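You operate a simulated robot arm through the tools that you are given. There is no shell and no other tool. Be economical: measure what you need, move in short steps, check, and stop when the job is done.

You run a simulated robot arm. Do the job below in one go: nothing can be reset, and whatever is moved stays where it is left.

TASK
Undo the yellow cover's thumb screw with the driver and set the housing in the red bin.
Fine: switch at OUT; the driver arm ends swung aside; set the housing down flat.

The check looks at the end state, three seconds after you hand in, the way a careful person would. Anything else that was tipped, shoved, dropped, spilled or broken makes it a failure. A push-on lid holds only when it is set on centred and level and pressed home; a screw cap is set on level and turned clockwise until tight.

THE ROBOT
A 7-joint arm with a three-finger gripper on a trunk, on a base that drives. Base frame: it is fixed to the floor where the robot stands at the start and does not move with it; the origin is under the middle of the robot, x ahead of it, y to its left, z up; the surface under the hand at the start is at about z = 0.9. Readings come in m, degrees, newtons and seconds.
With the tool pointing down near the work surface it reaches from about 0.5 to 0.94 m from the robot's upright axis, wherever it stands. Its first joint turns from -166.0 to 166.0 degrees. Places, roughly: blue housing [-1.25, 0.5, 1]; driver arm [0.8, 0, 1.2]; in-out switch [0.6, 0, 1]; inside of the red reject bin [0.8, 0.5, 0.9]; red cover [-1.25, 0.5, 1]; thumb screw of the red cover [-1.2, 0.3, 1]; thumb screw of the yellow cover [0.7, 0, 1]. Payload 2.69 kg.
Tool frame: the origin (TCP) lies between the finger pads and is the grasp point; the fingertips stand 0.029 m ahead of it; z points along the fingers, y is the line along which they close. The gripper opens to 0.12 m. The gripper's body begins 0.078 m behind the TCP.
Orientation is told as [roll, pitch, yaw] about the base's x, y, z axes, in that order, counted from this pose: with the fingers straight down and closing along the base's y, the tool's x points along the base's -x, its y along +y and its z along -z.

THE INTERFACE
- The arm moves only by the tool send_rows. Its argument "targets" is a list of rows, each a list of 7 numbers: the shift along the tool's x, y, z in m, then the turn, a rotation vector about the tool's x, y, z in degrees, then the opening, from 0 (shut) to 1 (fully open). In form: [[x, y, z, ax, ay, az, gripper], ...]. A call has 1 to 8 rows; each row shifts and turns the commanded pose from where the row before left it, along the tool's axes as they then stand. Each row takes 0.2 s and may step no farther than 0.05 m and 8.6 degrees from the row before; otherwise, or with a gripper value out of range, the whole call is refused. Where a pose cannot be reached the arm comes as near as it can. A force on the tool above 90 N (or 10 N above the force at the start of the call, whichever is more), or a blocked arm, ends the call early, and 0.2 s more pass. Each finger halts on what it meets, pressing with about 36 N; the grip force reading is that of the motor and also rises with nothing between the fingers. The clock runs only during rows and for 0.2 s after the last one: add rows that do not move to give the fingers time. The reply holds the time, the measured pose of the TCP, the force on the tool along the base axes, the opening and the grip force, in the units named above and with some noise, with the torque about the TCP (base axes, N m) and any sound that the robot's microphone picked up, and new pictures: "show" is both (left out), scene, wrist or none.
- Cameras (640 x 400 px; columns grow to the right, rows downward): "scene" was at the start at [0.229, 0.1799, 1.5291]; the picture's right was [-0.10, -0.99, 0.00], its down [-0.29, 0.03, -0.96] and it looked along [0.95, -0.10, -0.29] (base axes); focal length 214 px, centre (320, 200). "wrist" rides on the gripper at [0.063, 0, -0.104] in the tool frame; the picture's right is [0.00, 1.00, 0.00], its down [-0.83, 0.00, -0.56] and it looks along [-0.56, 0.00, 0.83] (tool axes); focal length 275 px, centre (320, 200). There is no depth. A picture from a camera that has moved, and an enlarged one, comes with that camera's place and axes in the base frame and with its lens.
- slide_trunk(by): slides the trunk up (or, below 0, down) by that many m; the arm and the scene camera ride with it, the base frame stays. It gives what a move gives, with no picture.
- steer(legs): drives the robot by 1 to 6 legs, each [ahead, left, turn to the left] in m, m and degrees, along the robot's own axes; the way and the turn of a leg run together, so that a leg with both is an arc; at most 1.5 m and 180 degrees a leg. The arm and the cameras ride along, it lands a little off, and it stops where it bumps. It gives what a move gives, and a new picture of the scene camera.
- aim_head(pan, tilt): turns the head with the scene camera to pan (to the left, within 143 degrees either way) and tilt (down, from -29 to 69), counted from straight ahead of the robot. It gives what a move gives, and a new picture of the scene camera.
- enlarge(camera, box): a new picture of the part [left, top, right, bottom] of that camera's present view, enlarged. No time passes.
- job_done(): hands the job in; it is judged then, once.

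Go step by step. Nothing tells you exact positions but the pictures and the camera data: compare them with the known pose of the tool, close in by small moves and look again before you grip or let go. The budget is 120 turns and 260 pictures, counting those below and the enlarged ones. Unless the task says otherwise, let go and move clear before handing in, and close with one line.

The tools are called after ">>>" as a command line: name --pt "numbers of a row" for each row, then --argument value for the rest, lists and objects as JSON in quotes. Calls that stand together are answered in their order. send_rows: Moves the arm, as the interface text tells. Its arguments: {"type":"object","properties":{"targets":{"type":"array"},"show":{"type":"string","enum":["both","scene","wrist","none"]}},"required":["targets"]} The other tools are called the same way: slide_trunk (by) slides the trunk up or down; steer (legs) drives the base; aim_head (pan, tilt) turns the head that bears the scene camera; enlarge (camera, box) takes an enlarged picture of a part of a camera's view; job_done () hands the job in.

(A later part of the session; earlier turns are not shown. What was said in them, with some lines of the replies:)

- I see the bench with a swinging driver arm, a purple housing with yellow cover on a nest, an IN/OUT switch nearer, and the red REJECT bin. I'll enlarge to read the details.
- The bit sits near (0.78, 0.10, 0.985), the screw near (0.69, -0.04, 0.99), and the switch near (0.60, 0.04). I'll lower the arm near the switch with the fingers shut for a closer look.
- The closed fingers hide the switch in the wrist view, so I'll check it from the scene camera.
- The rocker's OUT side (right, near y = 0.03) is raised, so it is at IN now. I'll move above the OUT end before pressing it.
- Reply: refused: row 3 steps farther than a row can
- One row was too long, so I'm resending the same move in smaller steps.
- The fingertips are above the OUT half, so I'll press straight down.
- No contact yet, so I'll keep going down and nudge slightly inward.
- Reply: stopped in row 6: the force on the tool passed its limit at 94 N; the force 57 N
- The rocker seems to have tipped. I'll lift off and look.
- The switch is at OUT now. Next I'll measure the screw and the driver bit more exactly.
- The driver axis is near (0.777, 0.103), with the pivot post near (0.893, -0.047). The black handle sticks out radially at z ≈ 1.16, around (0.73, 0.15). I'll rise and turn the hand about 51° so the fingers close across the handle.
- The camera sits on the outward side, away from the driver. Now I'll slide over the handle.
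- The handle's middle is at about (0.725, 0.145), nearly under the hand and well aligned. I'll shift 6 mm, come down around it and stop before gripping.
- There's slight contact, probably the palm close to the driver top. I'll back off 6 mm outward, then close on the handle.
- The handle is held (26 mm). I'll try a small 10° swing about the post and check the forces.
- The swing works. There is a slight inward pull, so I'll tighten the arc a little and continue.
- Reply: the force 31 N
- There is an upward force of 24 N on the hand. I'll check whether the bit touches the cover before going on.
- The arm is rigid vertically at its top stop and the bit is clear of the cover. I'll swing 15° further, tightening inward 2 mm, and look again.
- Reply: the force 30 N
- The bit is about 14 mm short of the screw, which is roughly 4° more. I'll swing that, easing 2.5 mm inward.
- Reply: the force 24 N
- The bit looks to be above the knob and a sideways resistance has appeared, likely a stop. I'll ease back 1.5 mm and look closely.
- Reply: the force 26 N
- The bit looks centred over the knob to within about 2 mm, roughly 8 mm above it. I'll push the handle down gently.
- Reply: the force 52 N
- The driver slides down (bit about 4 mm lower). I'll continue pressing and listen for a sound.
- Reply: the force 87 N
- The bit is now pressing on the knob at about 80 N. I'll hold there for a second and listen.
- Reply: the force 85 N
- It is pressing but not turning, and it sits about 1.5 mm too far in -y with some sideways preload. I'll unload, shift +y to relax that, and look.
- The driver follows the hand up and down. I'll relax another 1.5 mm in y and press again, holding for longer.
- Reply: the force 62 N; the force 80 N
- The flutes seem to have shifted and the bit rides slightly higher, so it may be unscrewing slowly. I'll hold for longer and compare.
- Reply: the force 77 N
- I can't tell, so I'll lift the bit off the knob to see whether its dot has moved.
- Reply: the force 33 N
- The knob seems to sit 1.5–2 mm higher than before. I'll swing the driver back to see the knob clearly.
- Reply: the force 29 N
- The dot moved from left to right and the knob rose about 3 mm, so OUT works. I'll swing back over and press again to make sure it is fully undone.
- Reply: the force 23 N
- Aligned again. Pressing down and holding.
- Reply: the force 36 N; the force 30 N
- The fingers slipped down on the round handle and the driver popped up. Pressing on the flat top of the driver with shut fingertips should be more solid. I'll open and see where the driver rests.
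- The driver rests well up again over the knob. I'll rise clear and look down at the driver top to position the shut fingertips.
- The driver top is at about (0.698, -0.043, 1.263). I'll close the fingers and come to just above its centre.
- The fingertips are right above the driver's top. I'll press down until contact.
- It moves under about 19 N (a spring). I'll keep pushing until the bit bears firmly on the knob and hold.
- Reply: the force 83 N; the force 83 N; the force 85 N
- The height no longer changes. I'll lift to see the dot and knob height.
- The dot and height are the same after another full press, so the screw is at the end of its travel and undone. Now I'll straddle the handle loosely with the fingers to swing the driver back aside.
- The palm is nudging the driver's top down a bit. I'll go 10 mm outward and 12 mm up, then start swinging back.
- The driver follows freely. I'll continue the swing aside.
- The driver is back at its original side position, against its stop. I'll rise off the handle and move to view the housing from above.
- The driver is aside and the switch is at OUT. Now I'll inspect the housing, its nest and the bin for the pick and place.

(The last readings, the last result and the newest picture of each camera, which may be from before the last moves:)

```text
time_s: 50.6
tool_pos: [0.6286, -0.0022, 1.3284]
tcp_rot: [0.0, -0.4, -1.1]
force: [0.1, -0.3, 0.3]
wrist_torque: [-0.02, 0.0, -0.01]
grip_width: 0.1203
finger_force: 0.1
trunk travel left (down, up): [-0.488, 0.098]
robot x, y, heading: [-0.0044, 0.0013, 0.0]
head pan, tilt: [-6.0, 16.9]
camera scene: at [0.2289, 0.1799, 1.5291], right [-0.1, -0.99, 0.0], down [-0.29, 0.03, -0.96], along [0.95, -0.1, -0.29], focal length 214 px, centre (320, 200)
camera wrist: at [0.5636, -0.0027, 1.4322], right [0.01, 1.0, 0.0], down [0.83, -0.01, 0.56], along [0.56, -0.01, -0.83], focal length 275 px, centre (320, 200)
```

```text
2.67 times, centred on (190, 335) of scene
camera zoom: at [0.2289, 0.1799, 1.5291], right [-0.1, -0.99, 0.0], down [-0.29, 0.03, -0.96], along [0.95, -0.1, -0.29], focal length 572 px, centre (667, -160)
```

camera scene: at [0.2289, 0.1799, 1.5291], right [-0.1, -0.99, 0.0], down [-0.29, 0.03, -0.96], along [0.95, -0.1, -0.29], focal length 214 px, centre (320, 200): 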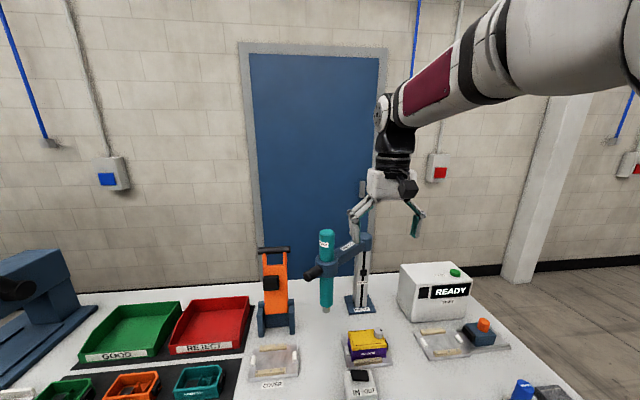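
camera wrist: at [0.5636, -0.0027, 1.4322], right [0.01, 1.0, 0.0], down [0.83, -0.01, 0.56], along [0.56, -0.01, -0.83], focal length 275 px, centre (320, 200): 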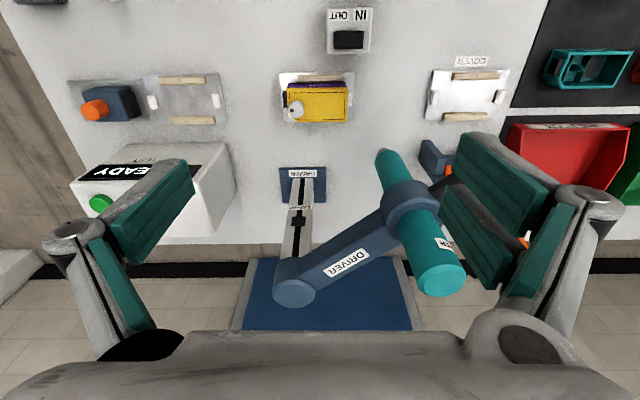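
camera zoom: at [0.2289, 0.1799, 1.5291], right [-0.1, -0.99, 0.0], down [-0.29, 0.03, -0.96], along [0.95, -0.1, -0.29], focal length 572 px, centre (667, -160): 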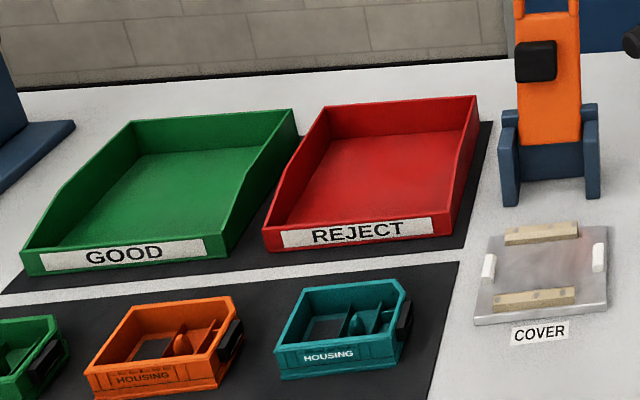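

I'll look closer at the edges to see whether the cover's rim overhangs the purple body.

>>> enlarge --camera "scene" --box '[342, 336, 374, 364]'

>>> enlarge --camera "scene" --box '[366, 330, 398, 358]'

```text
14.29 times, centred on (358, 350) of scene
camera zoom: at [0.2289, 0.1799, 1.5291], right [-0.1, -0.99, 0.0], down [-0.29, 0.03, -0.96], along [0.95, -0.1, -0.29], focal length 3064 px, centre (-223, -1943)
```

zoom: 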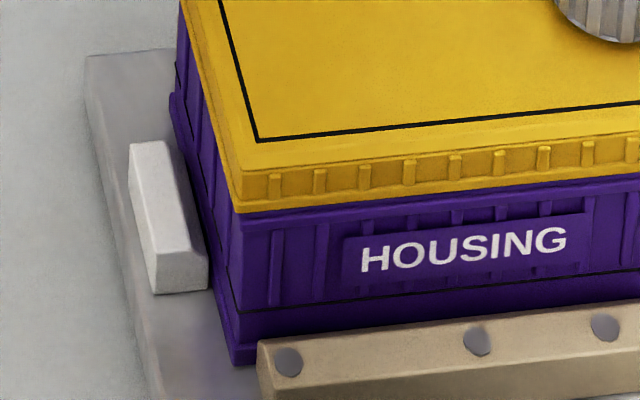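

```text
14.29 times, centred on (382, 344) of scene
camera zoom: at [0.2289, 0.1799, 1.5291], right [-0.1, -0.99, 0.0], down [-0.29, 0.03, -0.96], along [0.95, -0.1, -0.29], focal length 3064 px, centre (-566, -1857)
```

zoom: 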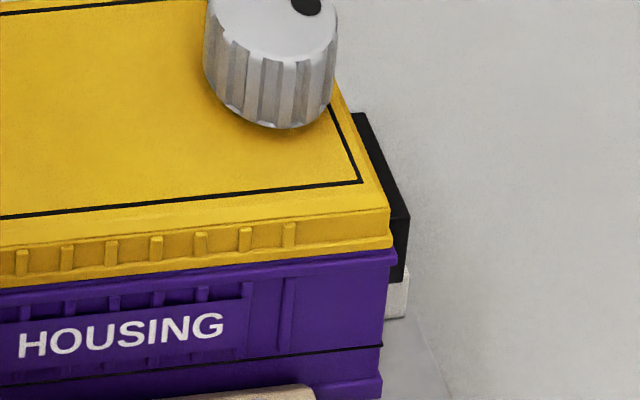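

The purple body has its own top lip and bottom flange, flush with the cover rim. I'll grip it front-to-back (x, about 57 mm) around y ≈ -0.008, with tips just above the wooden blocks. First I'll turn the hand by +91°.

>>> send_rows --pt "0 0 0 0 0 -8.5 1" --pt "0 0 0 0 0 -8.5 1" --pt "0 0 0 0 0 -8.5 1" --pt "0 0 0 0 0 -8.5 1" --pt "0 0 0 0 0 -8.5 1" --pt "0 0 0 0 0 -8.5 1" --pt "0 0 0 0 0 -8.5 1" --pt "0 0 0 0 0 -8.5 1" --show "none"

>>> send_rows --pt "0 0 0 0 0 -8.5 1" --pt "0 0 0 0 0 -8.5 1" --pt "0 0 0 0 0 -6.1 1" --pt "0 -0.03 0.02 0 0 0 1" --pt "0 -0.033 0.03 0 0 0 1" --pt "0 0 0.04 0 0 0 1" --pt "0 0 0.04 0 0 0 1" --pt "0 0 0 0 0 0 1" --show "both"

```text
time_s: 52.4
tool_pos: [0.6294, -0.0022, 1.3275]
tcp_rot: [-0.5, -0.2, 67.1]
force: [0.1, -0.2, 0.1]
wrist_torque: [-0.03, -0.01, 0.01]
grip_width: 0.1201
finger_force: 0.1
trunk travel left (down, up): [-0.488, 0.098]
robot x, y, heading: [-0.0004, 0.0006, 0.2]
head pan, tilt: [-6.0, 16.9]
```

```text
time_s: 54.2
tool_pos: [0.6938, -0.0007, 1.198]
tcp_rot: [-0.4, -0.1, 90.1]
force: [0.1, 0.0, -0.5]
wrist_torque: [-0.01, -0.01, 0.01]
grip_width: 0.1202
finger_force: 0.1
trunk travel left (down, up): [-0.488, 0.098]
robot x, y, heading: [0.0017, 0.0031, -0.1]
head pan, tilt: [-6.0, 16.9]
camera scene: at [0.2289, 0.1799, 1.5291], right [-0.1, -0.99, 0.0], down [-0.29, 0.03, -0.96], along [0.95, -0.1, -0.29], focal length 214 px, centre (320, 200)
camera wrist: at [0.6907, -0.0653, 1.3032], right [-1.0, -0.01, -0.01], down [-0.01, 0.83, 0.56], along [0.0, 0.56, -0.83], focal length 275 px, centre (320, 200)
```

scene: 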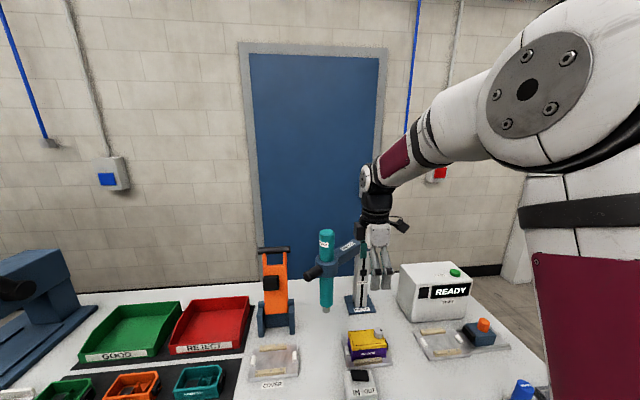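
wrist: 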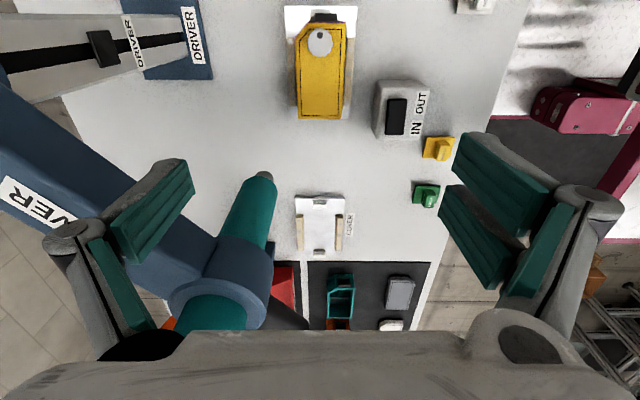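

The driver arm is clear of the hand. I'll measure the housing precisely in this view.

>>> enlarge --camera "wrist" --box '[260, 0, 388, 130]'

```text
3.08 times, centred on (324, 65) of wrist
camera zoom: at [0.6907, -0.0653, 1.3032], right [-1.0, -0.01, -0.01], down [-0.01, 0.83, 0.56], along [0.0, 0.56, -0.83], focal length 847 px, centre (308, 615)
```

zoom: 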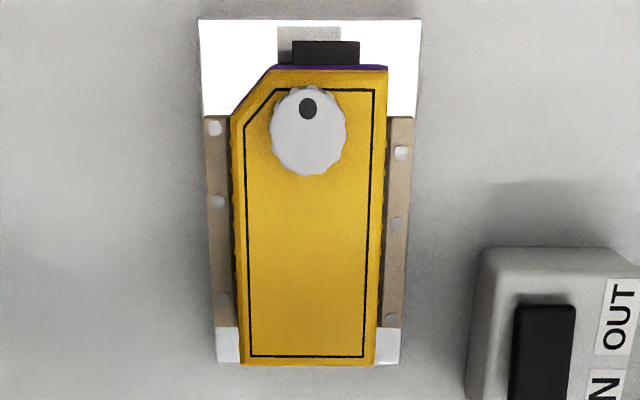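

The housing is centred at (0.691, -0.0075) and about 55 mm deep. The switch box is near, so I'll narrow the fingers to about 84 mm, grip at y ≈ -0.014 and descend in stages.

>>> send_rows --pt "0.0133 0.003 0.03 0 0 0 0.7" --pt "0 0 0.045 0 0 0 0.7" --pt "0 0 0.045 0 0 0 0.7" --pt "0 0 0.045 0 0 0 0.7" --pt "0 0 0.023 0 0 0 0.7" --pt "0 0 0 0 0 0 0.7" --show "both"

>>> enlarge --camera "scene" --box '[326, 300, 422, 370]'

```text
time_s: 55.6
tool_pos: [0.6905, -0.0152, 1.009]
tcp_rot: [-0.3, -0.2, 90.2]
force: [-0.4, 0.3, -0.2]
wrist_torque: [0.01, 0.01, 0.02]
grip_width: 0.0839
finger_force: 0.1
trunk travel left (down, up): [-0.488, 0.098]
robot x, y, heading: [-0.0016, -0.0007, -0.1]
head pan, tilt: [-6.0, 16.9]
camera scene: at [0.2289, 0.1799, 1.5291], right [-0.1, -0.99, 0.0], down [-0.29, 0.03, -0.96], along [0.95, -0.1, -0.29], focal length 214 px, centre (320, 200)
camera wrist: at [0.6884, -0.0794, 1.1147], right [-1.0, -0.01, -0.01], down [-0.01, 0.83, 0.56], along [0.0, 0.56, -0.83], focal length 275 px, centre (320, 200)
```

scene: 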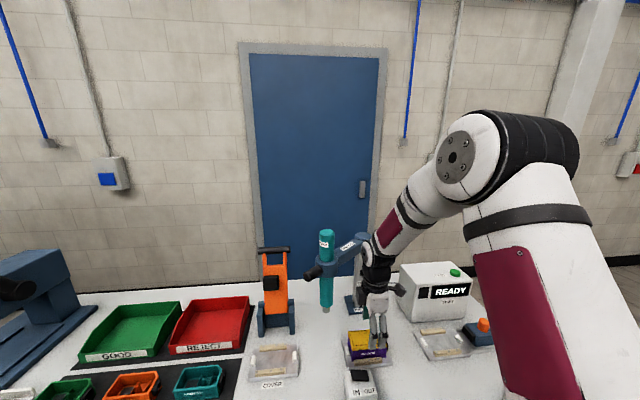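
wrist: 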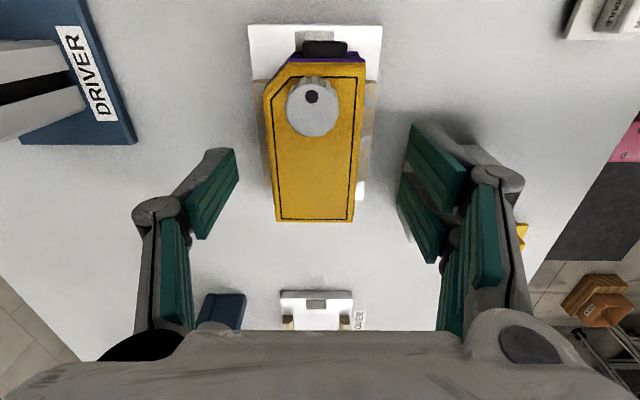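

```text
5.71 times, centred on (374, 335) of scene
camera zoom: at [0.2289, 0.1799, 1.5291], right [-0.1, -0.99, 0.0], down [-0.29, 0.03, -0.96], along [0.95, -0.1, -0.29], focal length 1226 px, centre (11, -571)
```

zoom: 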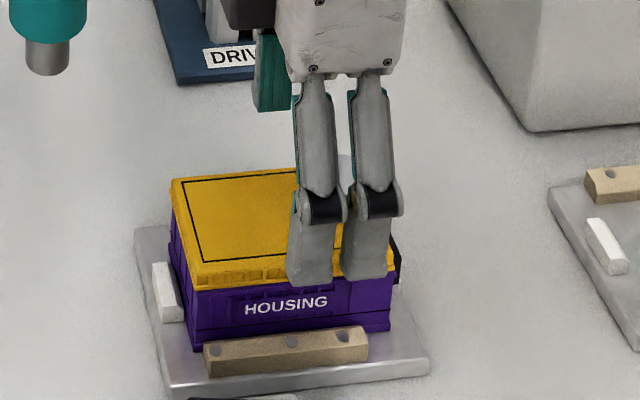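

It's well centred. I'll descend 40 mm more and check against the wooden block.

>>> send_rows --pt "0 0 0.02 0 0 0 0.7" --pt "0 0 0.02 0 0 0 0.7" --pt "0 0 0 0 0 0 0.7" --show "wrist"

>>> enlarge --camera "scene" --box '[326, 300, 422, 370]'

```text
time_s: 56.4
tool_pos: [0.6891, -0.0151, 0.9701]
tcp_rot: [-0.4, -0.1, 90.1]
force: [0.2, 0.4, -0.3]
wrist_torque: [-0.03, -0.01, 0.01]
grip_width: 0.0841
finger_force: 0.1
trunk travel left (down, up): [-0.488, 0.098]
robot x, y, heading: [-0.0029, 0.0043, -0.3]
head pan, tilt: [-6.0, 16.9]
camera wrist: at [0.6884, -0.0798, 1.0749], right [-1.0, -0.01, -0.01], down [-0.01, 0.83, 0.56], along [0.0, 0.56, -0.83], focal length 275 px, centre (320, 200)
```

wrist: 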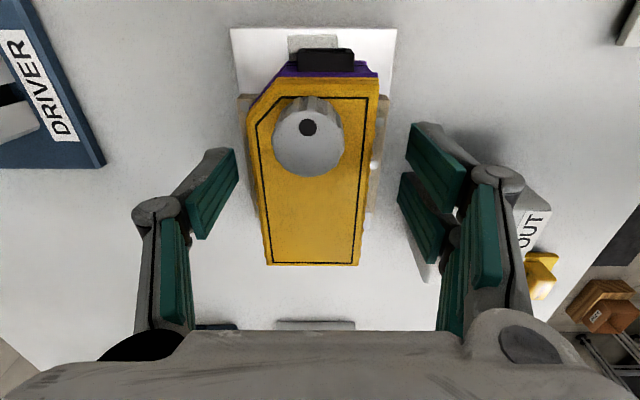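

```text
5.71 times, centred on (374, 335) of scene
camera zoom: at [0.2289, 0.1799, 1.5291], right [-0.1, -0.99, 0.0], down [-0.29, 0.03, -0.96], along [0.95, -0.1, -0.29], focal length 1226 px, centre (11, -571)
```

zoom: 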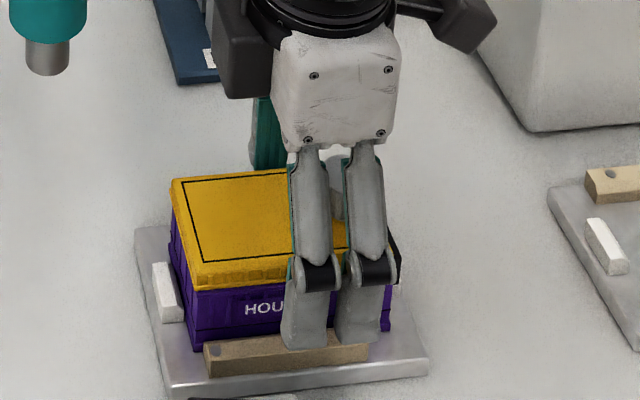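

The tips are already well down on the purple body and just above the block. I'll close here slowly.

>>> send_rows --pt "0 0 0.002 0 0 0 0.6" --pt "0 0 0 0 0 0 0.5" --pt "0 0 0 0 0 0 0.45" --pt "0 0 0 0 0 0 0.4" --pt "0 0 0 0 0 0 0.3" --pt "0 0 0 0 0 0 0.2" --show "wrist"

>>> enlarge --camera "scene" --box '[326, 300, 422, 370]'

```text
time_s: 57.8
tool_pos: [0.6915, -0.0141, 0.9693]
tcp_rot: [-0.8, 0.0, 90.0]
force: [16.8, 0.0, 9.2]
wrist_torque: [0.08, -0.57, -0.01]
grip_width: 0.0532
finger_force: 36.4
trunk travel left (down, up): [-0.488, 0.098]
robot x, y, heading: [-0.0044, -0.0025, -0.3]
head pan, tilt: [-6.0, 16.9]
camera wrist: at [0.6902, -0.0796, 1.0741], right [-1.0, -0.01, -0.01], down [-0.01, 0.83, 0.56], along [0.01, 0.56, -0.83], focal length 275 px, centre (320, 200)
```

wrist: 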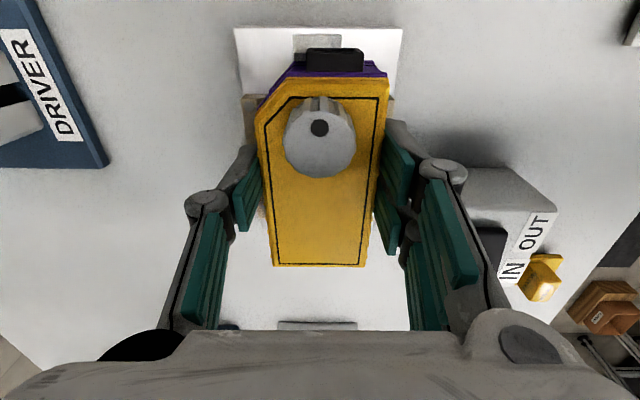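

```text
5.71 times, centred on (374, 335) of scene
camera zoom: at [0.2294, 0.1799, 1.529], right [-0.1, -0.99, 0.0], down [-0.29, 0.03, -0.96], along [0.95, -0.1, -0.29], focal length 1226 px, centre (11, -571)
```

zoom: 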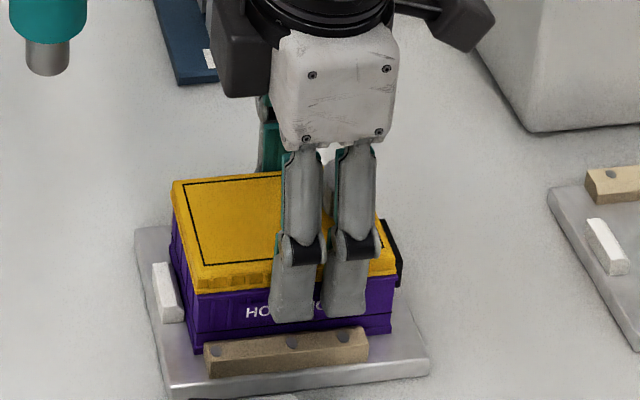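

The housing is gripped at 53 mm, with tips on the purple body above the block. I'll lift a little and check that body and cover rise together.

>>> send_rows --pt "0 0 -0.008 0 0 0 0.2" --pt "0 0 -0.01 0 0 0 0.2" --pt "0 0 -0.012 0 0 0 0.2" --pt "0 0 0 0 0 0 0.2" --show "wrist"

>>> enlarge --camera "scene" --box '[326, 300, 422, 370]'

```text
time_s: 58.8
tool_pos: [0.6902, -0.0143, 0.9988]
tcp_rot: [-0.2, 0.1, 90.2]
force: [0.1, -1.2, -0.3]
wrist_torque: [-0.04, 0.01, -0.01]
grip_width: 0.0241
finger_force: 0.0
trunk travel left (down, up): [-0.488, 0.098]
robot x, y, heading: [-0.0023, 0.005, 0.1]
head pan, tilt: [-6.0, 16.9]
camera wrist: at [0.6883, -0.0797, 1.1034], right [-1.0, -0.01, -0.01], down [-0.01, 0.83, 0.56], along [0.0, 0.56, -0.83], focal length 275 px, centre (320, 200)
```

wrist: 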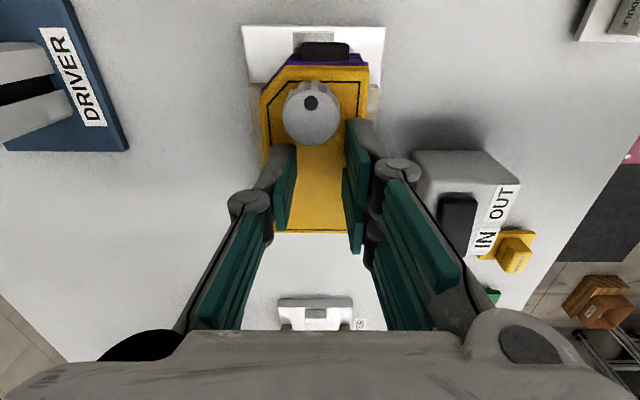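

```text
5.71 times, centred on (374, 335) of scene
camera zoom: at [0.2288, 0.1799, 1.5291], right [-0.1, -0.99, 0.0], down [-0.29, 0.03, -0.96], along [0.95, -0.1, -0.29], focal length 1226 px, centre (11, -571)
```

zoom: 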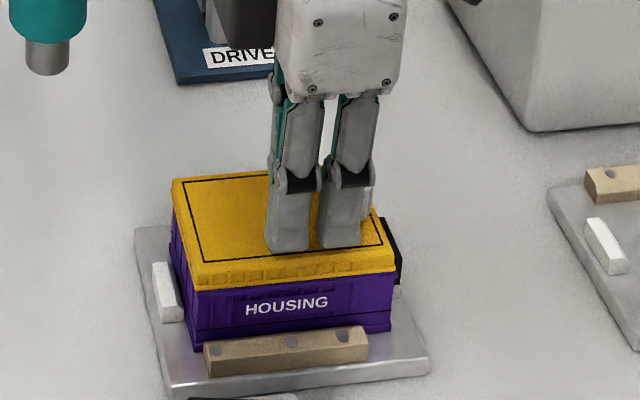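

The fingers slid up off the smooth sides and the housing stayed in place. I'll reopen, centre in y, and go lower until the tips nearly meet the blocks.

>>> send_rows --pt "0 0 -0.03 0 0 0 0.2" --pt "-0.007 -0.0005 0 0 0 0 0.5" --pt "0 0 0 0 0 0 0.64" --pt "0 0 0.03 0 0 0 0.64" --pt "0 0 0.03 0 0 0 0.64" --pt "0 0 0.005 0 0 0 0.64" --pt "0 0 0.004 0 0 0 0.64" --pt "0 0 0 0 0 0 0.64" --show "wrist"

>>> enlarge --camera "scene" --box '[326, 300, 422, 370]'

```text
time_s: 60.6
tool_pos: [0.6906, -0.0094, 0.9589]
tcp_rot: [-0.4, -0.1, 90.1]
force: [-0.4, 0.8, -0.5]
wrist_torque: [0.0, 0.01, 0.03]
grip_width: 0.0769
finger_force: 0.2
trunk travel left (down, up): [-0.488, 0.098]
robot x, y, heading: [0.0006, 0.0002, 0.0]
head pan, tilt: [-6.0, 16.9]
camera wrist: at [0.6893, -0.0721, 1.0642], right [-1.0, -0.01, -0.01], down [-0.01, 0.83, 0.56], along [0.0, 0.56, -0.83], focal length 275 px, centre (320, 200)
```

wrist: 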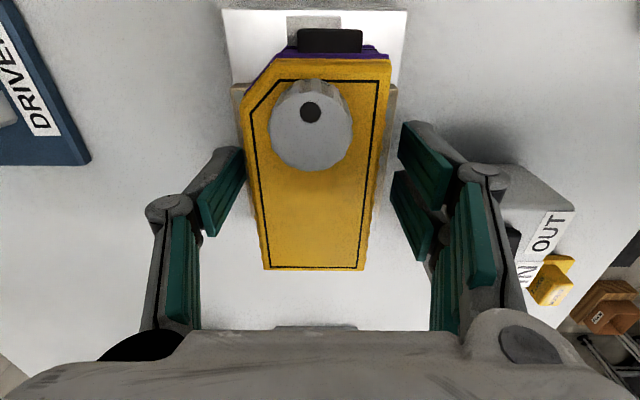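

```text
5.71 times, centred on (374, 335) of scene
camera zoom: at [0.2289, 0.1799, 1.5291], right [-0.1, -0.99, 0.0], down [-0.29, 0.03, -0.96], along [0.95, -0.1, -0.29], focal length 1226 px, centre (11, -571)
```

zoom: 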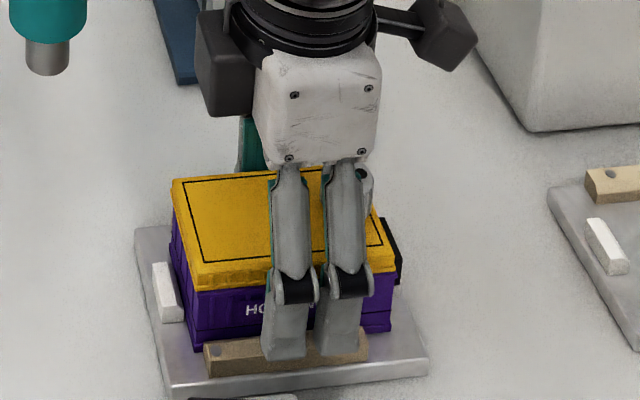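

No contact yet. I'll go down a little further and watch the force.

>>> send_rows --pt "0 0 0.003 0 0 0 0.6" --pt "0 0 0.003 0 0 0 0.55" --pt "0 0 0 0 0 0 0.5" --show "none"

>>> enlarge --camera "scene" --box '[340, 320, 404, 366]'

```text
time_s: 61.4
tool_pos: [0.6925, -0.0068, 0.9529]
tcp_rot: [-0.4, 0.0, 90.0]
force: [-0.4, -0.4, 0.1]
wrist_torque: [0.01, 0.01, 0.02]
grip_width: 0.0598
finger_force: 0.0
trunk travel left (down, up): [-0.488, 0.098]
robot x, y, heading: [0.0014, 0.0033, -0.2]
head pan, tilt: [-6.0, 16.9]
```

```text
8.70 times, centred on (372, 343) of scene
camera zoom: at [0.2289, 0.1799, 1.5291], right [-0.1, -0.99, 0.0], down [-0.29, 0.03, -0.96], along [0.95, -0.1, -0.29], focal length 1865 px, centre (-132, -1044)
```

zoom: 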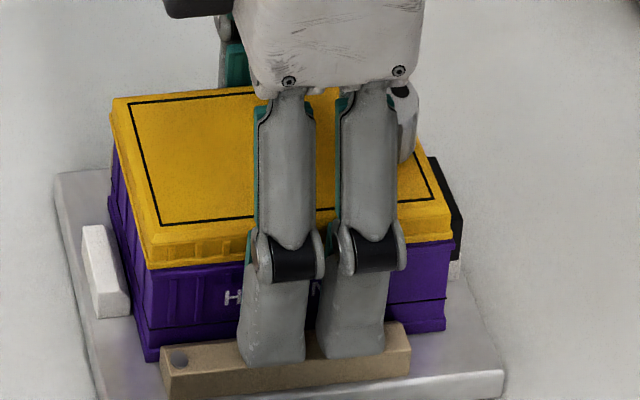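

The tips are right at block level with no contact. I'll close with full command.

>>> send_rows --pt "0 0 0 0 0 0 0.3" --pt "0 0 0 0 0 0 0" --pt "0 0 0 0 0 0 0" --pt "0 0 0 0 0 0 0" --show "none"

>>> send_rows --pt "0 0 -0.003 0 0 0 0" --pt "0 0 -0.003 0 0 0 0" --pt "0 0 0 0 0 0 0" --show "none"

>>> enlarge --camera "scene" --box '[340, 320, 404, 366]'

```text
time_s: 62.4
tool_pos: [0.6931, -0.0079, 0.9541]
tcp_rot: [-0.6, -0.1, 90.1]
force: [10.6, 0.6, 5.3]
wrist_torque: [0.08, -0.23, 0.07]
grip_width: 0.0533
finger_force: 35.8
trunk travel left (down, up): [-0.488, 0.098]
robot x, y, heading: [0.0006, 0.0002, 0.1]
head pan, tilt: [-6.0, 16.9]
```

```text
time_s: 63.2
tool_pos: [0.6941, -0.0073, 0.9586]
tcp_rot: [-0.4, -0.2, 90.1]
force: [16.6, 0.8, -8.5]
wrist_torque: [0.03, -0.76, -0.01]
grip_width: 0.0534
finger_force: 36.0
trunk travel left (down, up): [-0.488, 0.098]
robot x, y, heading: [0.0012, -0.0012, 0.1]
head pan, tilt: [-6.0, 16.9]
```

```text
8.70 times, centred on (372, 343) of scene
camera zoom: at [0.2299, 0.1799, 1.5289], right [-0.1, -0.99, 0.0], down [-0.29, 0.03, -0.96], along [0.95, -0.1, -0.29], focal length 1865 px, centre (-132, -1044)
```

zoom: 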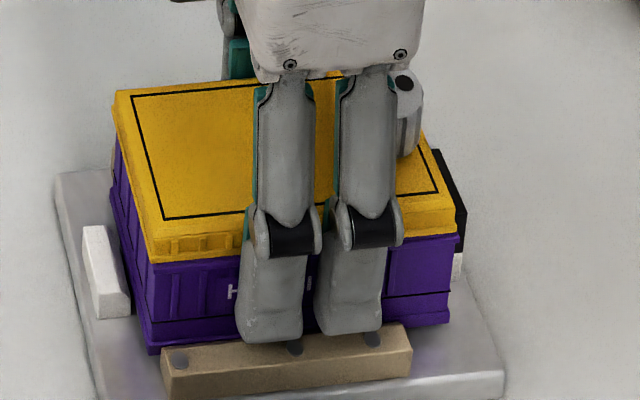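

The whole housing is rising. There's a sideways force of 16 N, so I'll shift +x 1.5 mm to relax it and continue lifting slowly.

>>> send_rows --pt "0 -0.0015 0 0 0 0 0" --pt "0 0 -0.004 0 0 0 0" --pt "0 0 -0.004 0 0 0 0" --pt "0 0 -0.004 0 0 0 0" --pt "0 0 0 0 0 0 0" --show "none"

>>> enlarge --camera "scene" --box '[340, 320, 404, 366]'

```text
time_s: 64.4
tool_pos: [0.6929, -0.0073, 0.9716]
tcp_rot: [-0.5, 0.0, 90.1]
force: [0.0, 0.3, -2.3]
wrist_torque: [0.04, -0.04, 0.01]
grip_width: 0.0535
finger_force: 35.7
trunk travel left (down, up): [-0.488, 0.098]
robot x, y, heading: [0.0024, 0.002, -0.1]
head pan, tilt: [-6.0, 16.9]
```

```text
8.70 times, centred on (372, 343) of scene
camera zoom: at [0.2289, 0.1799, 1.5291], right [-0.1, -0.99, 0.0], down [-0.29, 0.03, -0.96], along [0.95, -0.1, -0.29], focal length 1865 px, centre (-132, -1044)
```

zoom: 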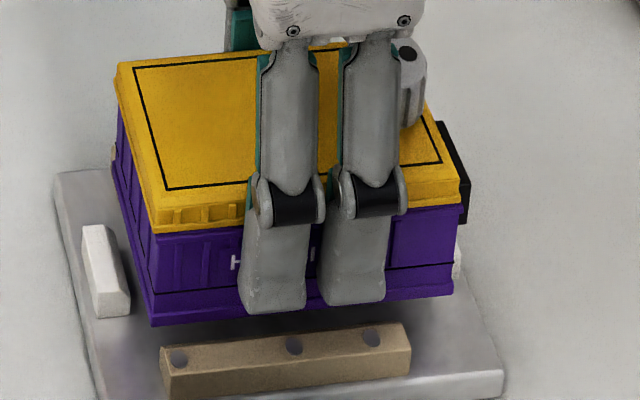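

The housing is free and its cover is riding level. I'll lift clear and pull back to x ≈ 0.56 so I can travel left in front of the driver.

>>> send_rows --pt "0 0 -0.025 0 0 0 0" --pt "0 0 -0.03 0 0 0 0" --pt "0 0 -0.03 0 0 0 0" --pt "0 0.02 -0.03 0 0 0 0" --pt "0 0.03 -0.015 0 0 0 0" --pt "0 0.035 0 0 0 0 0" --pt "0 0.03 0 0 0 0 0" --pt "0 0.015 0 0 0 0 0" --show "both"

>>> aim_head --pan 60 --tilt 35

```text
time_s: 66.2
tool_pos: [0.5622, -0.0081, 1.1007]
tcp_rot: [-0.4, 0.0, 90.1]
force: [-0.7, 0.6, -0.7]
wrist_torque: [-0.01, -0.01, 0.01]
grip_width: 0.0533
finger_force: 36.0
trunk travel left (down, up): [-0.488, 0.098]
robot x, y, heading: [-0.0001, 0.0024, 0.0]
head pan, tilt: [-6.0, 16.9]
camera scene: at [0.2292, 0.1798, 1.5291], right [-0.1, -0.99, 0.0], down [-0.29, 0.03, -0.96], along [0.95, -0.1, -0.29], focal length 214 px, centre (320, 200)
camera wrist: at [0.5601, -0.0726, 1.2049], right [-1.0, -0.01, -0.01], down [-0.01, 0.83, 0.56], along [0.0, 0.56, -0.83], focal length 275 px, centre (320, 200)
```

scene: 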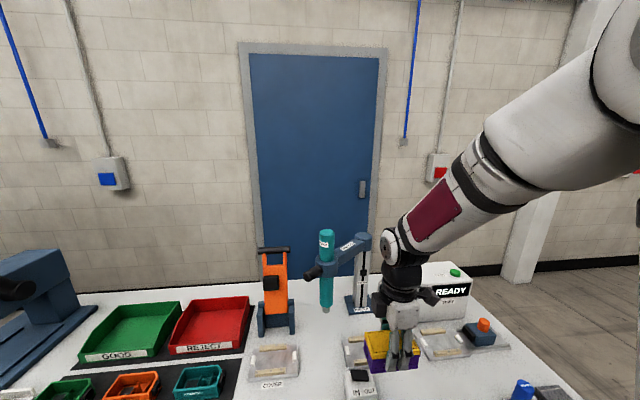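
wrist: 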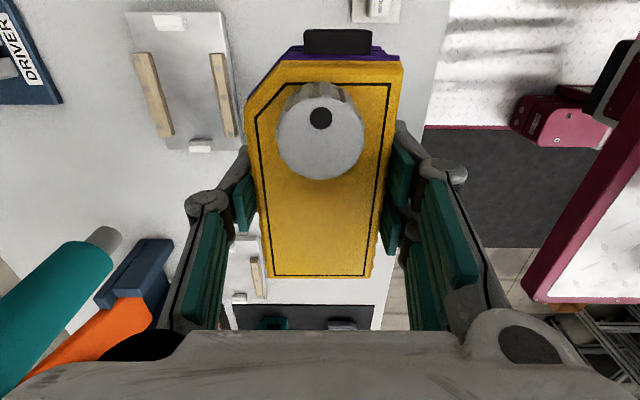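

```text
time_s: 67.6
tool_pos: [0.5626, -0.0077, 1.1004]
tcp_rot: [-0.4, 0.1, 90.1]
force: [0.1, -0.5, -2.0]
wrist_torque: [0.01, -0.01, -0.01]
grip_width: 0.0532
finger_force: 36.3
trunk travel left (down, up): [-0.488, 0.098]
robot x, y, heading: [-0.0053, 0.0018, -0.3]
head pan, tilt: [60.0, 35.0]
camera scene: at [0.1802, 0.2659, 1.5003], right [0.87, -0.5, 0.0], down [-0.29, -0.5, -0.82], along [0.41, 0.71, -0.57], focal length 214 px, centre (320, 200)
```

scene: 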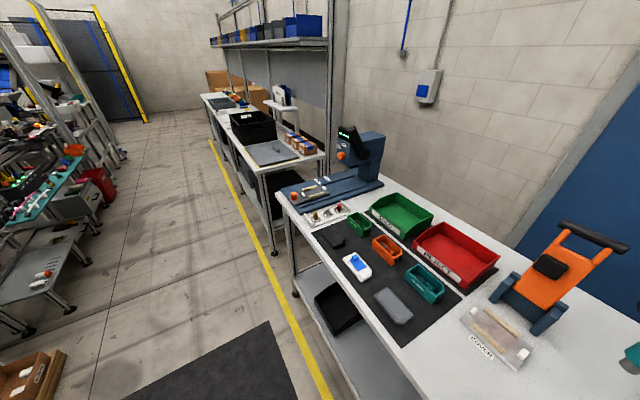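

The floor to the left is clear. I'll drive left 0.4 m so that the red bin is comfortably in reach.

>>> steer --legs '[[0, 0.4, 0]]'

>>> aim_head --pan 5 --tilt 40

```text
time_s: 70.1
tool_pos: [0.5627, 0.3935, 1.1]
tcp_rot: [-0.5, 0.0, 89.9]
force: [0.1, -0.4, -0.6]
wrist_torque: [-0.01, -0.02, 0.02]
grip_width: 0.0535
finger_force: 35.5
trunk travel left (down, up): [-0.488, 0.098]
robot x, y, heading: [-0.0025, 0.4012, 0.1]
head pan, tilt: [60.0, 35.0]
camera scene: at [0.1816, 0.6687, 1.5003], right [0.86, -0.5, 0.0], down [-0.29, -0.5, -0.82], along [0.41, 0.71, -0.57], focal length 214 px, centre (320, 200)
```

scene: 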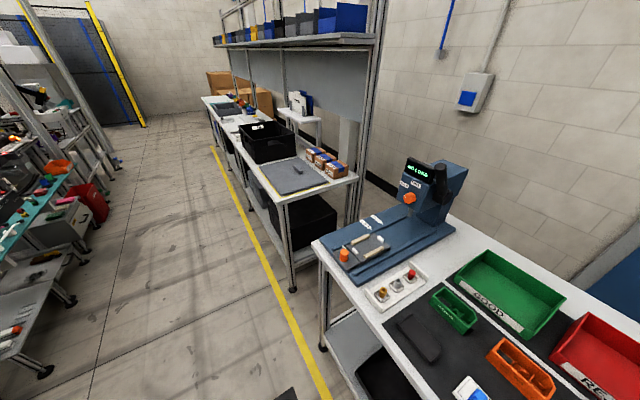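

```text
time_s: 71.3
tool_pos: [0.5619, 0.3944, 1.1018]
tcp_rot: [-0.4, -0.1, 89.9]
force: [-0.6, -0.5, -0.5]
wrist_torque: [0.04, -0.02, 0.01]
grip_width: 0.0535
finger_force: 36.0
trunk travel left (down, up): [-0.488, 0.098]
robot x, y, heading: [0.0022, 0.4055, -0.0]
head pan, tilt: [5.0, 40.0]
camera scene: at [0.222, 0.5998, 1.4927], right [0.08, -1.0, 0.0], down [-0.64, -0.05, -0.77], along [0.76, 0.07, -0.64], focal length 214 px, centre (320, 200)
```

scene: 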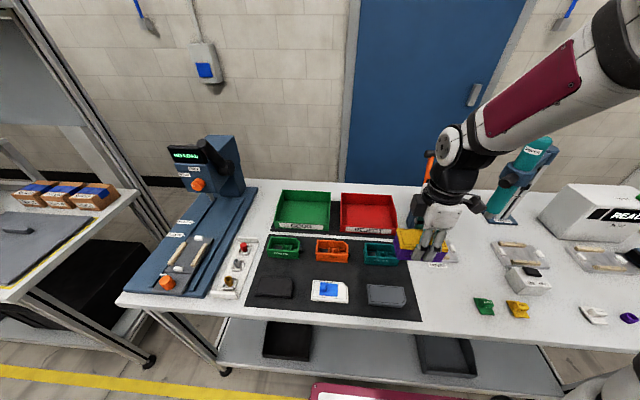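

The bin's inside runs roughly x 0.75–0.90 and y 0.37–0.57. I'll carry the housing over its centre at (0.825, 0.472), staying high.

>>> send_rows --pt "-0.013 -0.04 0 0 0 0 0" --pt "-0.013 -0.0445 0 0 0 0 0" --pt "-0.013 -0.0445 0 0 0 0 0" --pt "-0.013 -0.0445 0 0 0 0 0" --pt "-0.013 -0.0445 0 0 0 0 0" --pt "-0.013 -0.045 0 0 0 0 0" --pt "0 0 0 0 0 0 0" --show "both"

>>> enlarge --camera "scene" --box '[310, 120, 470, 250]'

```text
time_s: 72.9
tool_pos: [0.8258, 0.4706, 1.1016]
tcp_rot: [-0.4, 0.0, 89.9]
force: [0.0, -0.2, -0.1]
wrist_torque: [0.0, 0.01, -0.02]
grip_width: 0.0535
finger_force: 35.8
trunk travel left (down, up): [-0.488, 0.098]
robot x, y, heading: [-0.0023, 0.4044, -0.0]
head pan, tilt: [5.0, 40.0]
camera scene: at [0.222, 0.5997, 1.4927], right [0.08, -1.0, 0.0], down [-0.64, -0.05, -0.77], along [0.76, 0.06, -0.64], focal length 214 px, centre (320, 200)
camera wrist: at [0.824, 0.4068, 1.2064], right [-1.0, 0.0, -0.01], down [-0.01, 0.83, 0.56], along [0.0, 0.56, -0.83], focal length 275 px, centre (320, 200)
```

scene: 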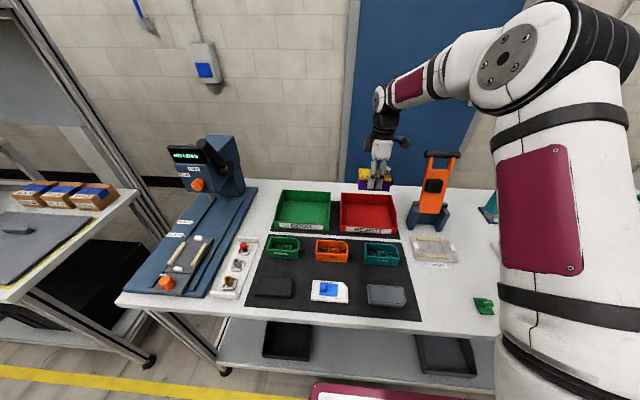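
wrist: 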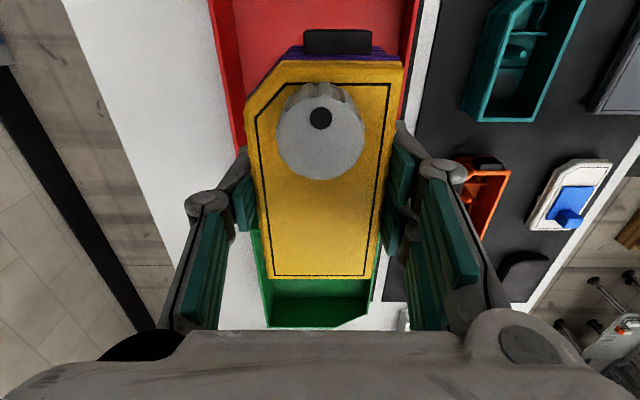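

```text
3.08 times, centred on (390, 185) of scene
camera zoom: at [0.222, 0.5997, 1.4927], right [0.08, -1.0, 0.0], down [-0.64, -0.05, -0.77], along [0.76, 0.06, -0.64], focal length 660 px, centre (105, 246)
```

zoom: 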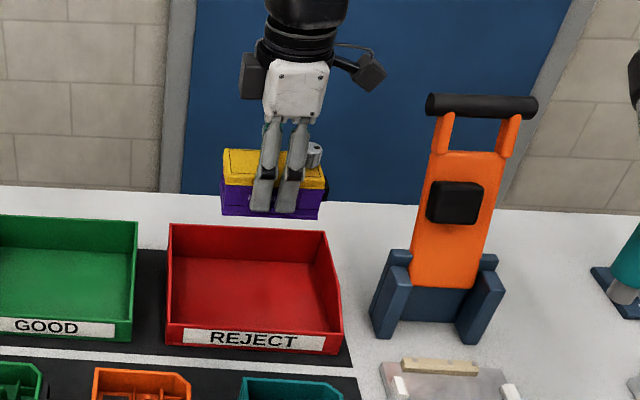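

Centred over the red bin. I'll lower toward the floor in stages.

>>> send_rows --pt "0 0 0.04 0 0 0 0" --pt "0 0 0.04 0 0 0 0" --pt "0 0 0.035 0 0 0 0" --pt "0 0 0.015 0 0 0 0" --pt "0 0 0 0 0 0 0" --show "both"

>>> enlarge --camera "scene" --box '[320, 160, 416, 250]'

```text
time_s: 74.1
tool_pos: [0.8271, 0.4714, 0.9725]
tcp_rot: [-0.4, 0.0, 89.9]
force: [-0.3, -0.8, -1.4]
wrist_torque: [-0.03, 0.02, 0.01]
grip_width: 0.0533
finger_force: 36.5
trunk travel left (down, up): [-0.488, 0.098]
robot x, y, heading: [-0.0036, 0.4035, -0.2]
head pan, tilt: [5.0, 40.0]
camera scene: at [0.222, 0.5997, 1.4927], right [0.08, -1.0, 0.0], down [-0.64, -0.05, -0.77], along [0.76, 0.06, -0.64], focal length 214 px, centre (320, 200)
camera wrist: at [0.8245, 0.4068, 1.0768], right [-1.0, 0.0, -0.01], down [-0.01, 0.83, 0.56], along [0.0, 0.56, -0.83], focal length 275 px, centre (320, 200)
```

scene: 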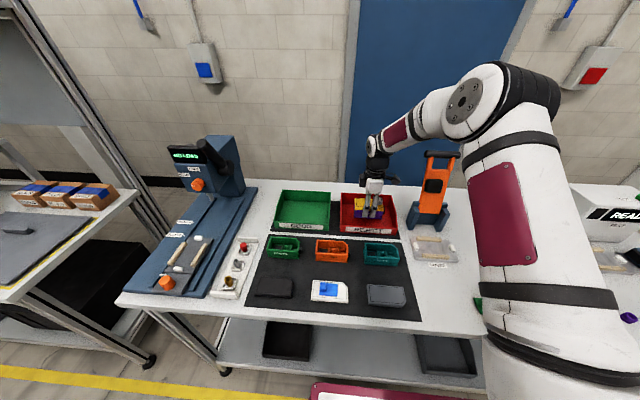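
wrist: 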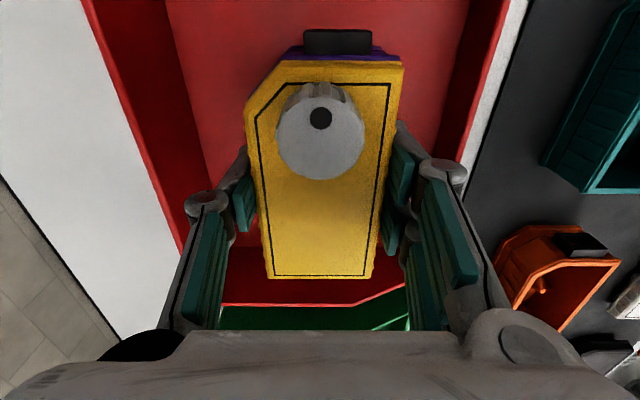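

```text
4.44 times, centred on (368, 205) of scene
camera zoom: at [0.222, 0.5997, 1.4927], right [0.08, -1.0, 0.0], down [-0.64, -0.05, -0.77], along [0.76, 0.06, -0.64], focal length 953 px, centre (107, 178)
```

zoom: 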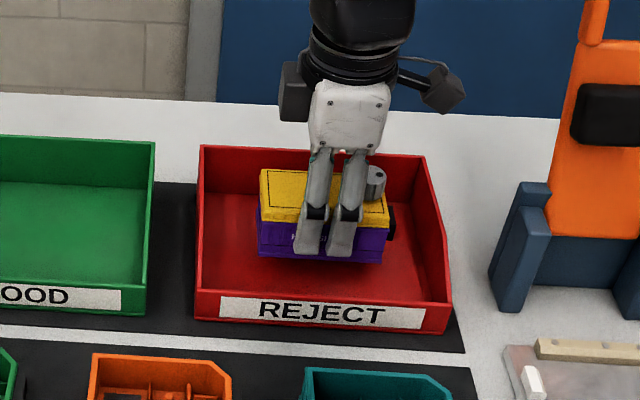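

Well inside the bin. I'll lower in small steps until it touches the floor.

>>> send_rows --pt "0 0 0.006 0 0 0 0" --pt "0 0 0.006 0 0 0 0" --pt "0 0 0.004 0 0 0 0" --pt "0 0 0 0 0 0 0" --show "none"

>>> enlarge --camera "scene" --box '[350, 180, 414, 235]'

```text
time_s: 75.1
tool_pos: [0.827, 0.4714, 0.9559]
tcp_rot: [-0.4, 0.0, 89.8]
force: [-0.8, 0.3, -0.8]
wrist_torque: [0.0, 0.05, -0.02]
grip_width: 0.0532
finger_force: 35.8
trunk travel left (down, up): [-0.488, 0.098]
robot x, y, heading: [-0.0004, 0.4021, -0.6]
head pan, tilt: [5.0, 40.0]
```

```text
7.27 times, centred on (382, 208) of scene
camera zoom: at [0.2221, 0.5997, 1.4927], right [0.08, -1.0, 0.0], down [-0.64, -0.05, -0.77], along [0.76, 0.06, -0.64], focal length 1560 px, centre (-131, 146)
```

zoom: 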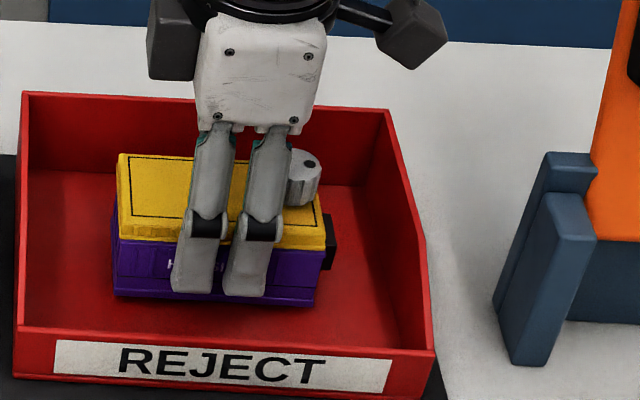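

>>> send_rows --pt "0 0 0.003 0 0 0 0" --pt "0 0 0.003 0 0 0 0" --pt "0 0 0 0 0 0 0" --show "none"

>>> send_rows --pt "0 0 0.002 0 0 0 0" --pt "0 0 0.002 0 0 0 0" --pt "0 0 0 0 0 0 0" --show "none"

>>> enlarge --camera "scene" --box '[350, 180, 414, 235]'

```text
time_s: 75.9
tool_pos: [0.8273, 0.4712, 0.9503]
tcp_rot: [-0.4, 0.0, 89.8]
force: [0.4, 0.6, -0.8]
wrist_torque: [-0.02, 0.02, 0.01]
grip_width: 0.0536
finger_force: 36.0
trunk travel left (down, up): [-0.488, 0.098]
robot x, y, heading: [0.0007, 0.4024, -0.3]
head pan, tilt: [5.0, 40.0]
```

```text
time_s: 76.7
tool_pos: [0.8272, 0.4706, 0.9473]
tcp_rot: [-0.6, 0.0, 89.9]
force: [-1.3, -2.8, 23.5]
wrist_torque: [-0.23, 0.31, -0.02]
grip_width: 0.0536
finger_force: 36.1
trunk travel left (down, up): [-0.488, 0.098]
robot x, y, heading: [0.0029, 0.4045, -0.1]
head pan, tilt: [5.0, 40.0]
```

```text
7.27 times, centred on (382, 208) of scene
camera zoom: at [0.2208, 0.5995, 1.4931], right [0.08, -1.0, 0.0], down [-0.64, -0.05, -0.77], along [0.76, 0.06, -0.64], focal length 1560 px, centre (-131, 146)
```

zoom: 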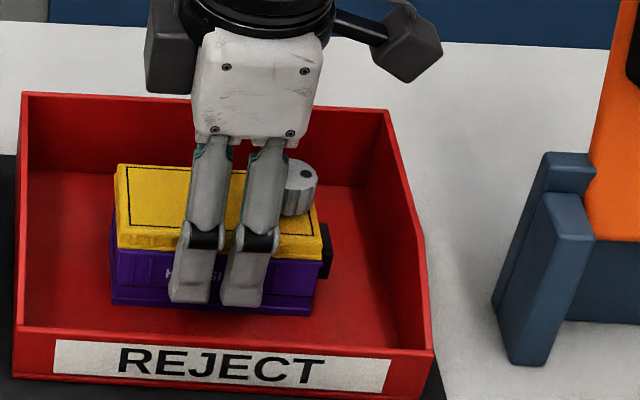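

The housing has touched the floor (23 N up). I'll ease the pressure, open the fingers a little, then lift straight out.

>>> send_rows --pt "0 0 -0.0015 0 0 0 0" --pt "0 0 0 0 0 0 0.5" --pt "0 0 0 0 0 0 0.62" --pt "0 0 0 0 0 0 0.62" --pt "0 0 -0.02 0 0 0 0.62" --pt "0 0 -0.04 0 0 0 0.62" --pt "0 0 -0.045 0 0 0 0.62" --pt "0 0 -0.045 0 0 0 0.62" --show "both"

>>> enlarge --camera "scene" --box '[340, 180, 404, 235]'

```text
time_s: 78.5
tool_pos: [0.8255, 0.4709, 1.0983]
tcp_rot: [-0.4, -0.1, 89.9]
force: [0.7, -0.7, 0.1]
wrist_torque: [0.01, 0.03, -0.02]
grip_width: 0.0745
finger_force: 0.0
trunk travel left (down, up): [-0.488, 0.098]
robot x, y, heading: [-0.0012, 0.3967, -0.2]
head pan, tilt: [5.0, 40.0]
camera scene: at [0.2223, 0.5997, 1.4927], right [0.08, -1.0, 0.0], down [-0.64, -0.05, -0.77], along [0.76, 0.06, -0.64], focal length 214 px, centre (320, 200)
camera wrist: at [0.8239, 0.4064, 1.2037], right [-1.0, 0.0, -0.01], down [-0.01, 0.83, 0.56], along [0.0, 0.56, -0.83], focal length 275 px, centre (320, 200)
```

scene: 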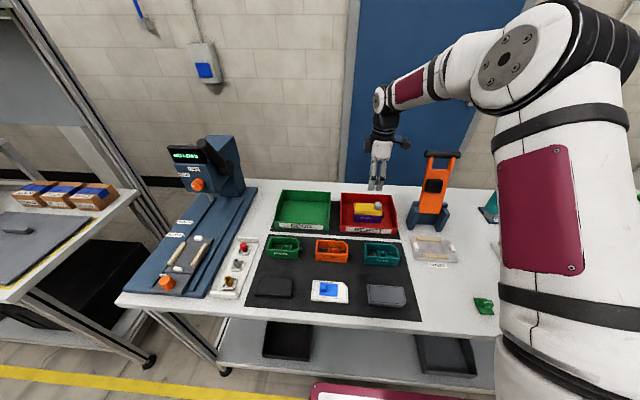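
wrist: 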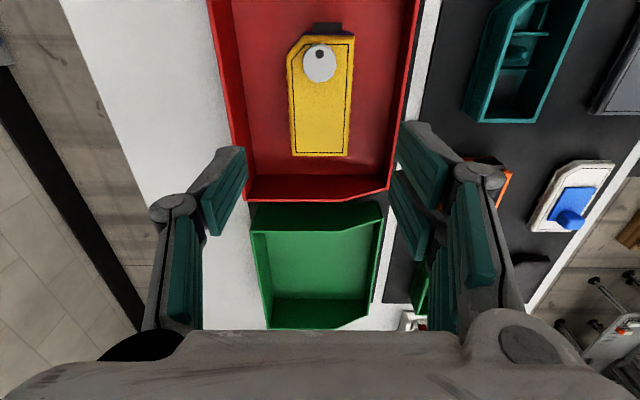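

```text
7.27 times, centred on (372, 208) of scene
camera zoom: at [0.2223, 0.5997, 1.4927], right [0.08, -1.0, 0.0], down [-0.64, -0.05, -0.77], along [0.76, 0.06, -0.64], focal length 1560 px, centre (-58, 146)
```

zoom: 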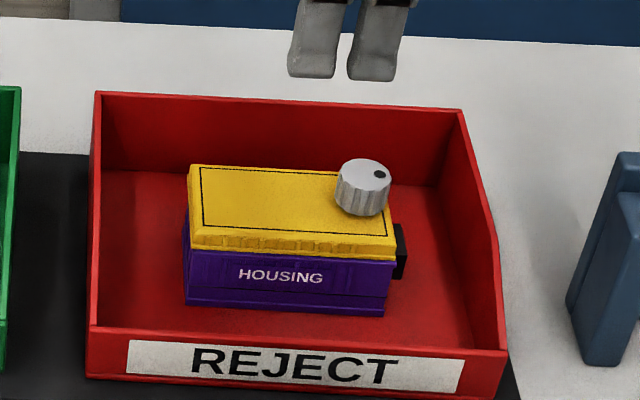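

The housing sits flat in the REJECT bin with the cover on. I'll pull the arm back and check the switch and driver one last time.

>>> send_rows --pt "0 0.02 -0.04 0 0 0 0.62" --pt "0 0.045 0 0 0 0 0.62" --pt "0 0.045 0 0 0 0 0.62" --pt "0 0.045 0 0 0 0 0.62" --pt "0 0 0 0 0 0 0.62" --show "none"

>>> aim_head --pan -40 --tilt 30

```text
time_s: 79.7
tool_pos: [0.6694, 0.4718, 1.136]
tcp_rot: [-0.5, -0.2, 89.9]
force: [0.5, -0.2, -0.3]
wrist_torque: [0.02, 0.07, 0.04]
grip_width: 0.0744
finger_force: 0.0
trunk travel left (down, up): [-0.488, 0.098]
robot x, y, heading: [-0.0001, 0.404, -0.1]
head pan, tilt: [5.0, 40.0]
```

```text
time_s: 80.8
tool_pos: [0.671, 0.4719, 1.1369]
tcp_rot: [-0.3, 0.0, 90.0]
force: [0.6, 0.0, 0.1]
wrist_torque: [-0.02, -0.01, -0.02]
grip_width: 0.0745
finger_force: 0.0
trunk travel left (down, up): [-0.488, 0.098]
robot x, y, heading: [0.001, 0.4021, -0.1]
head pan, tilt: [-40.0, 30.0]
camera scene: at [0.2064, 0.5343, 1.508], right [-0.64, -0.76, 0.0], down [-0.38, 0.32, -0.87], along [0.66, -0.56, -0.5], focal length 214 px, centre (320, 200)
```

scene: 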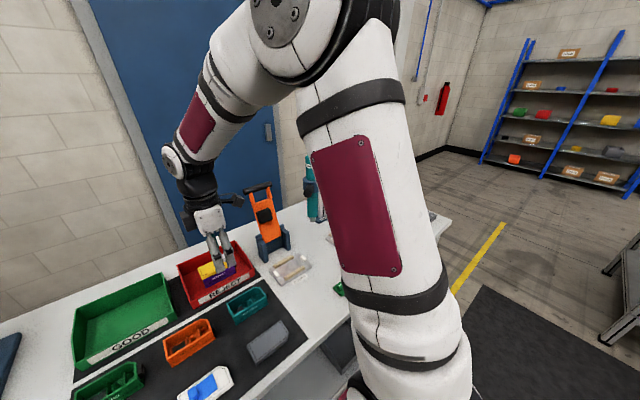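

The yellow cover's thumb screw is undone and the housing is set flat inside the red bin. The switch is at OUT and the driver arm is swung aside. My last look at the switch and driver was just after the robot drove left, because the arm blocks that view now.

>>> job_done

```text
The job is handed in.
```

I undid the yellow cover's thumb screw with the driver. The housing now sits flat in the red bin with its cover still on, the switch is at OUT, and the driver arm is swung aside.
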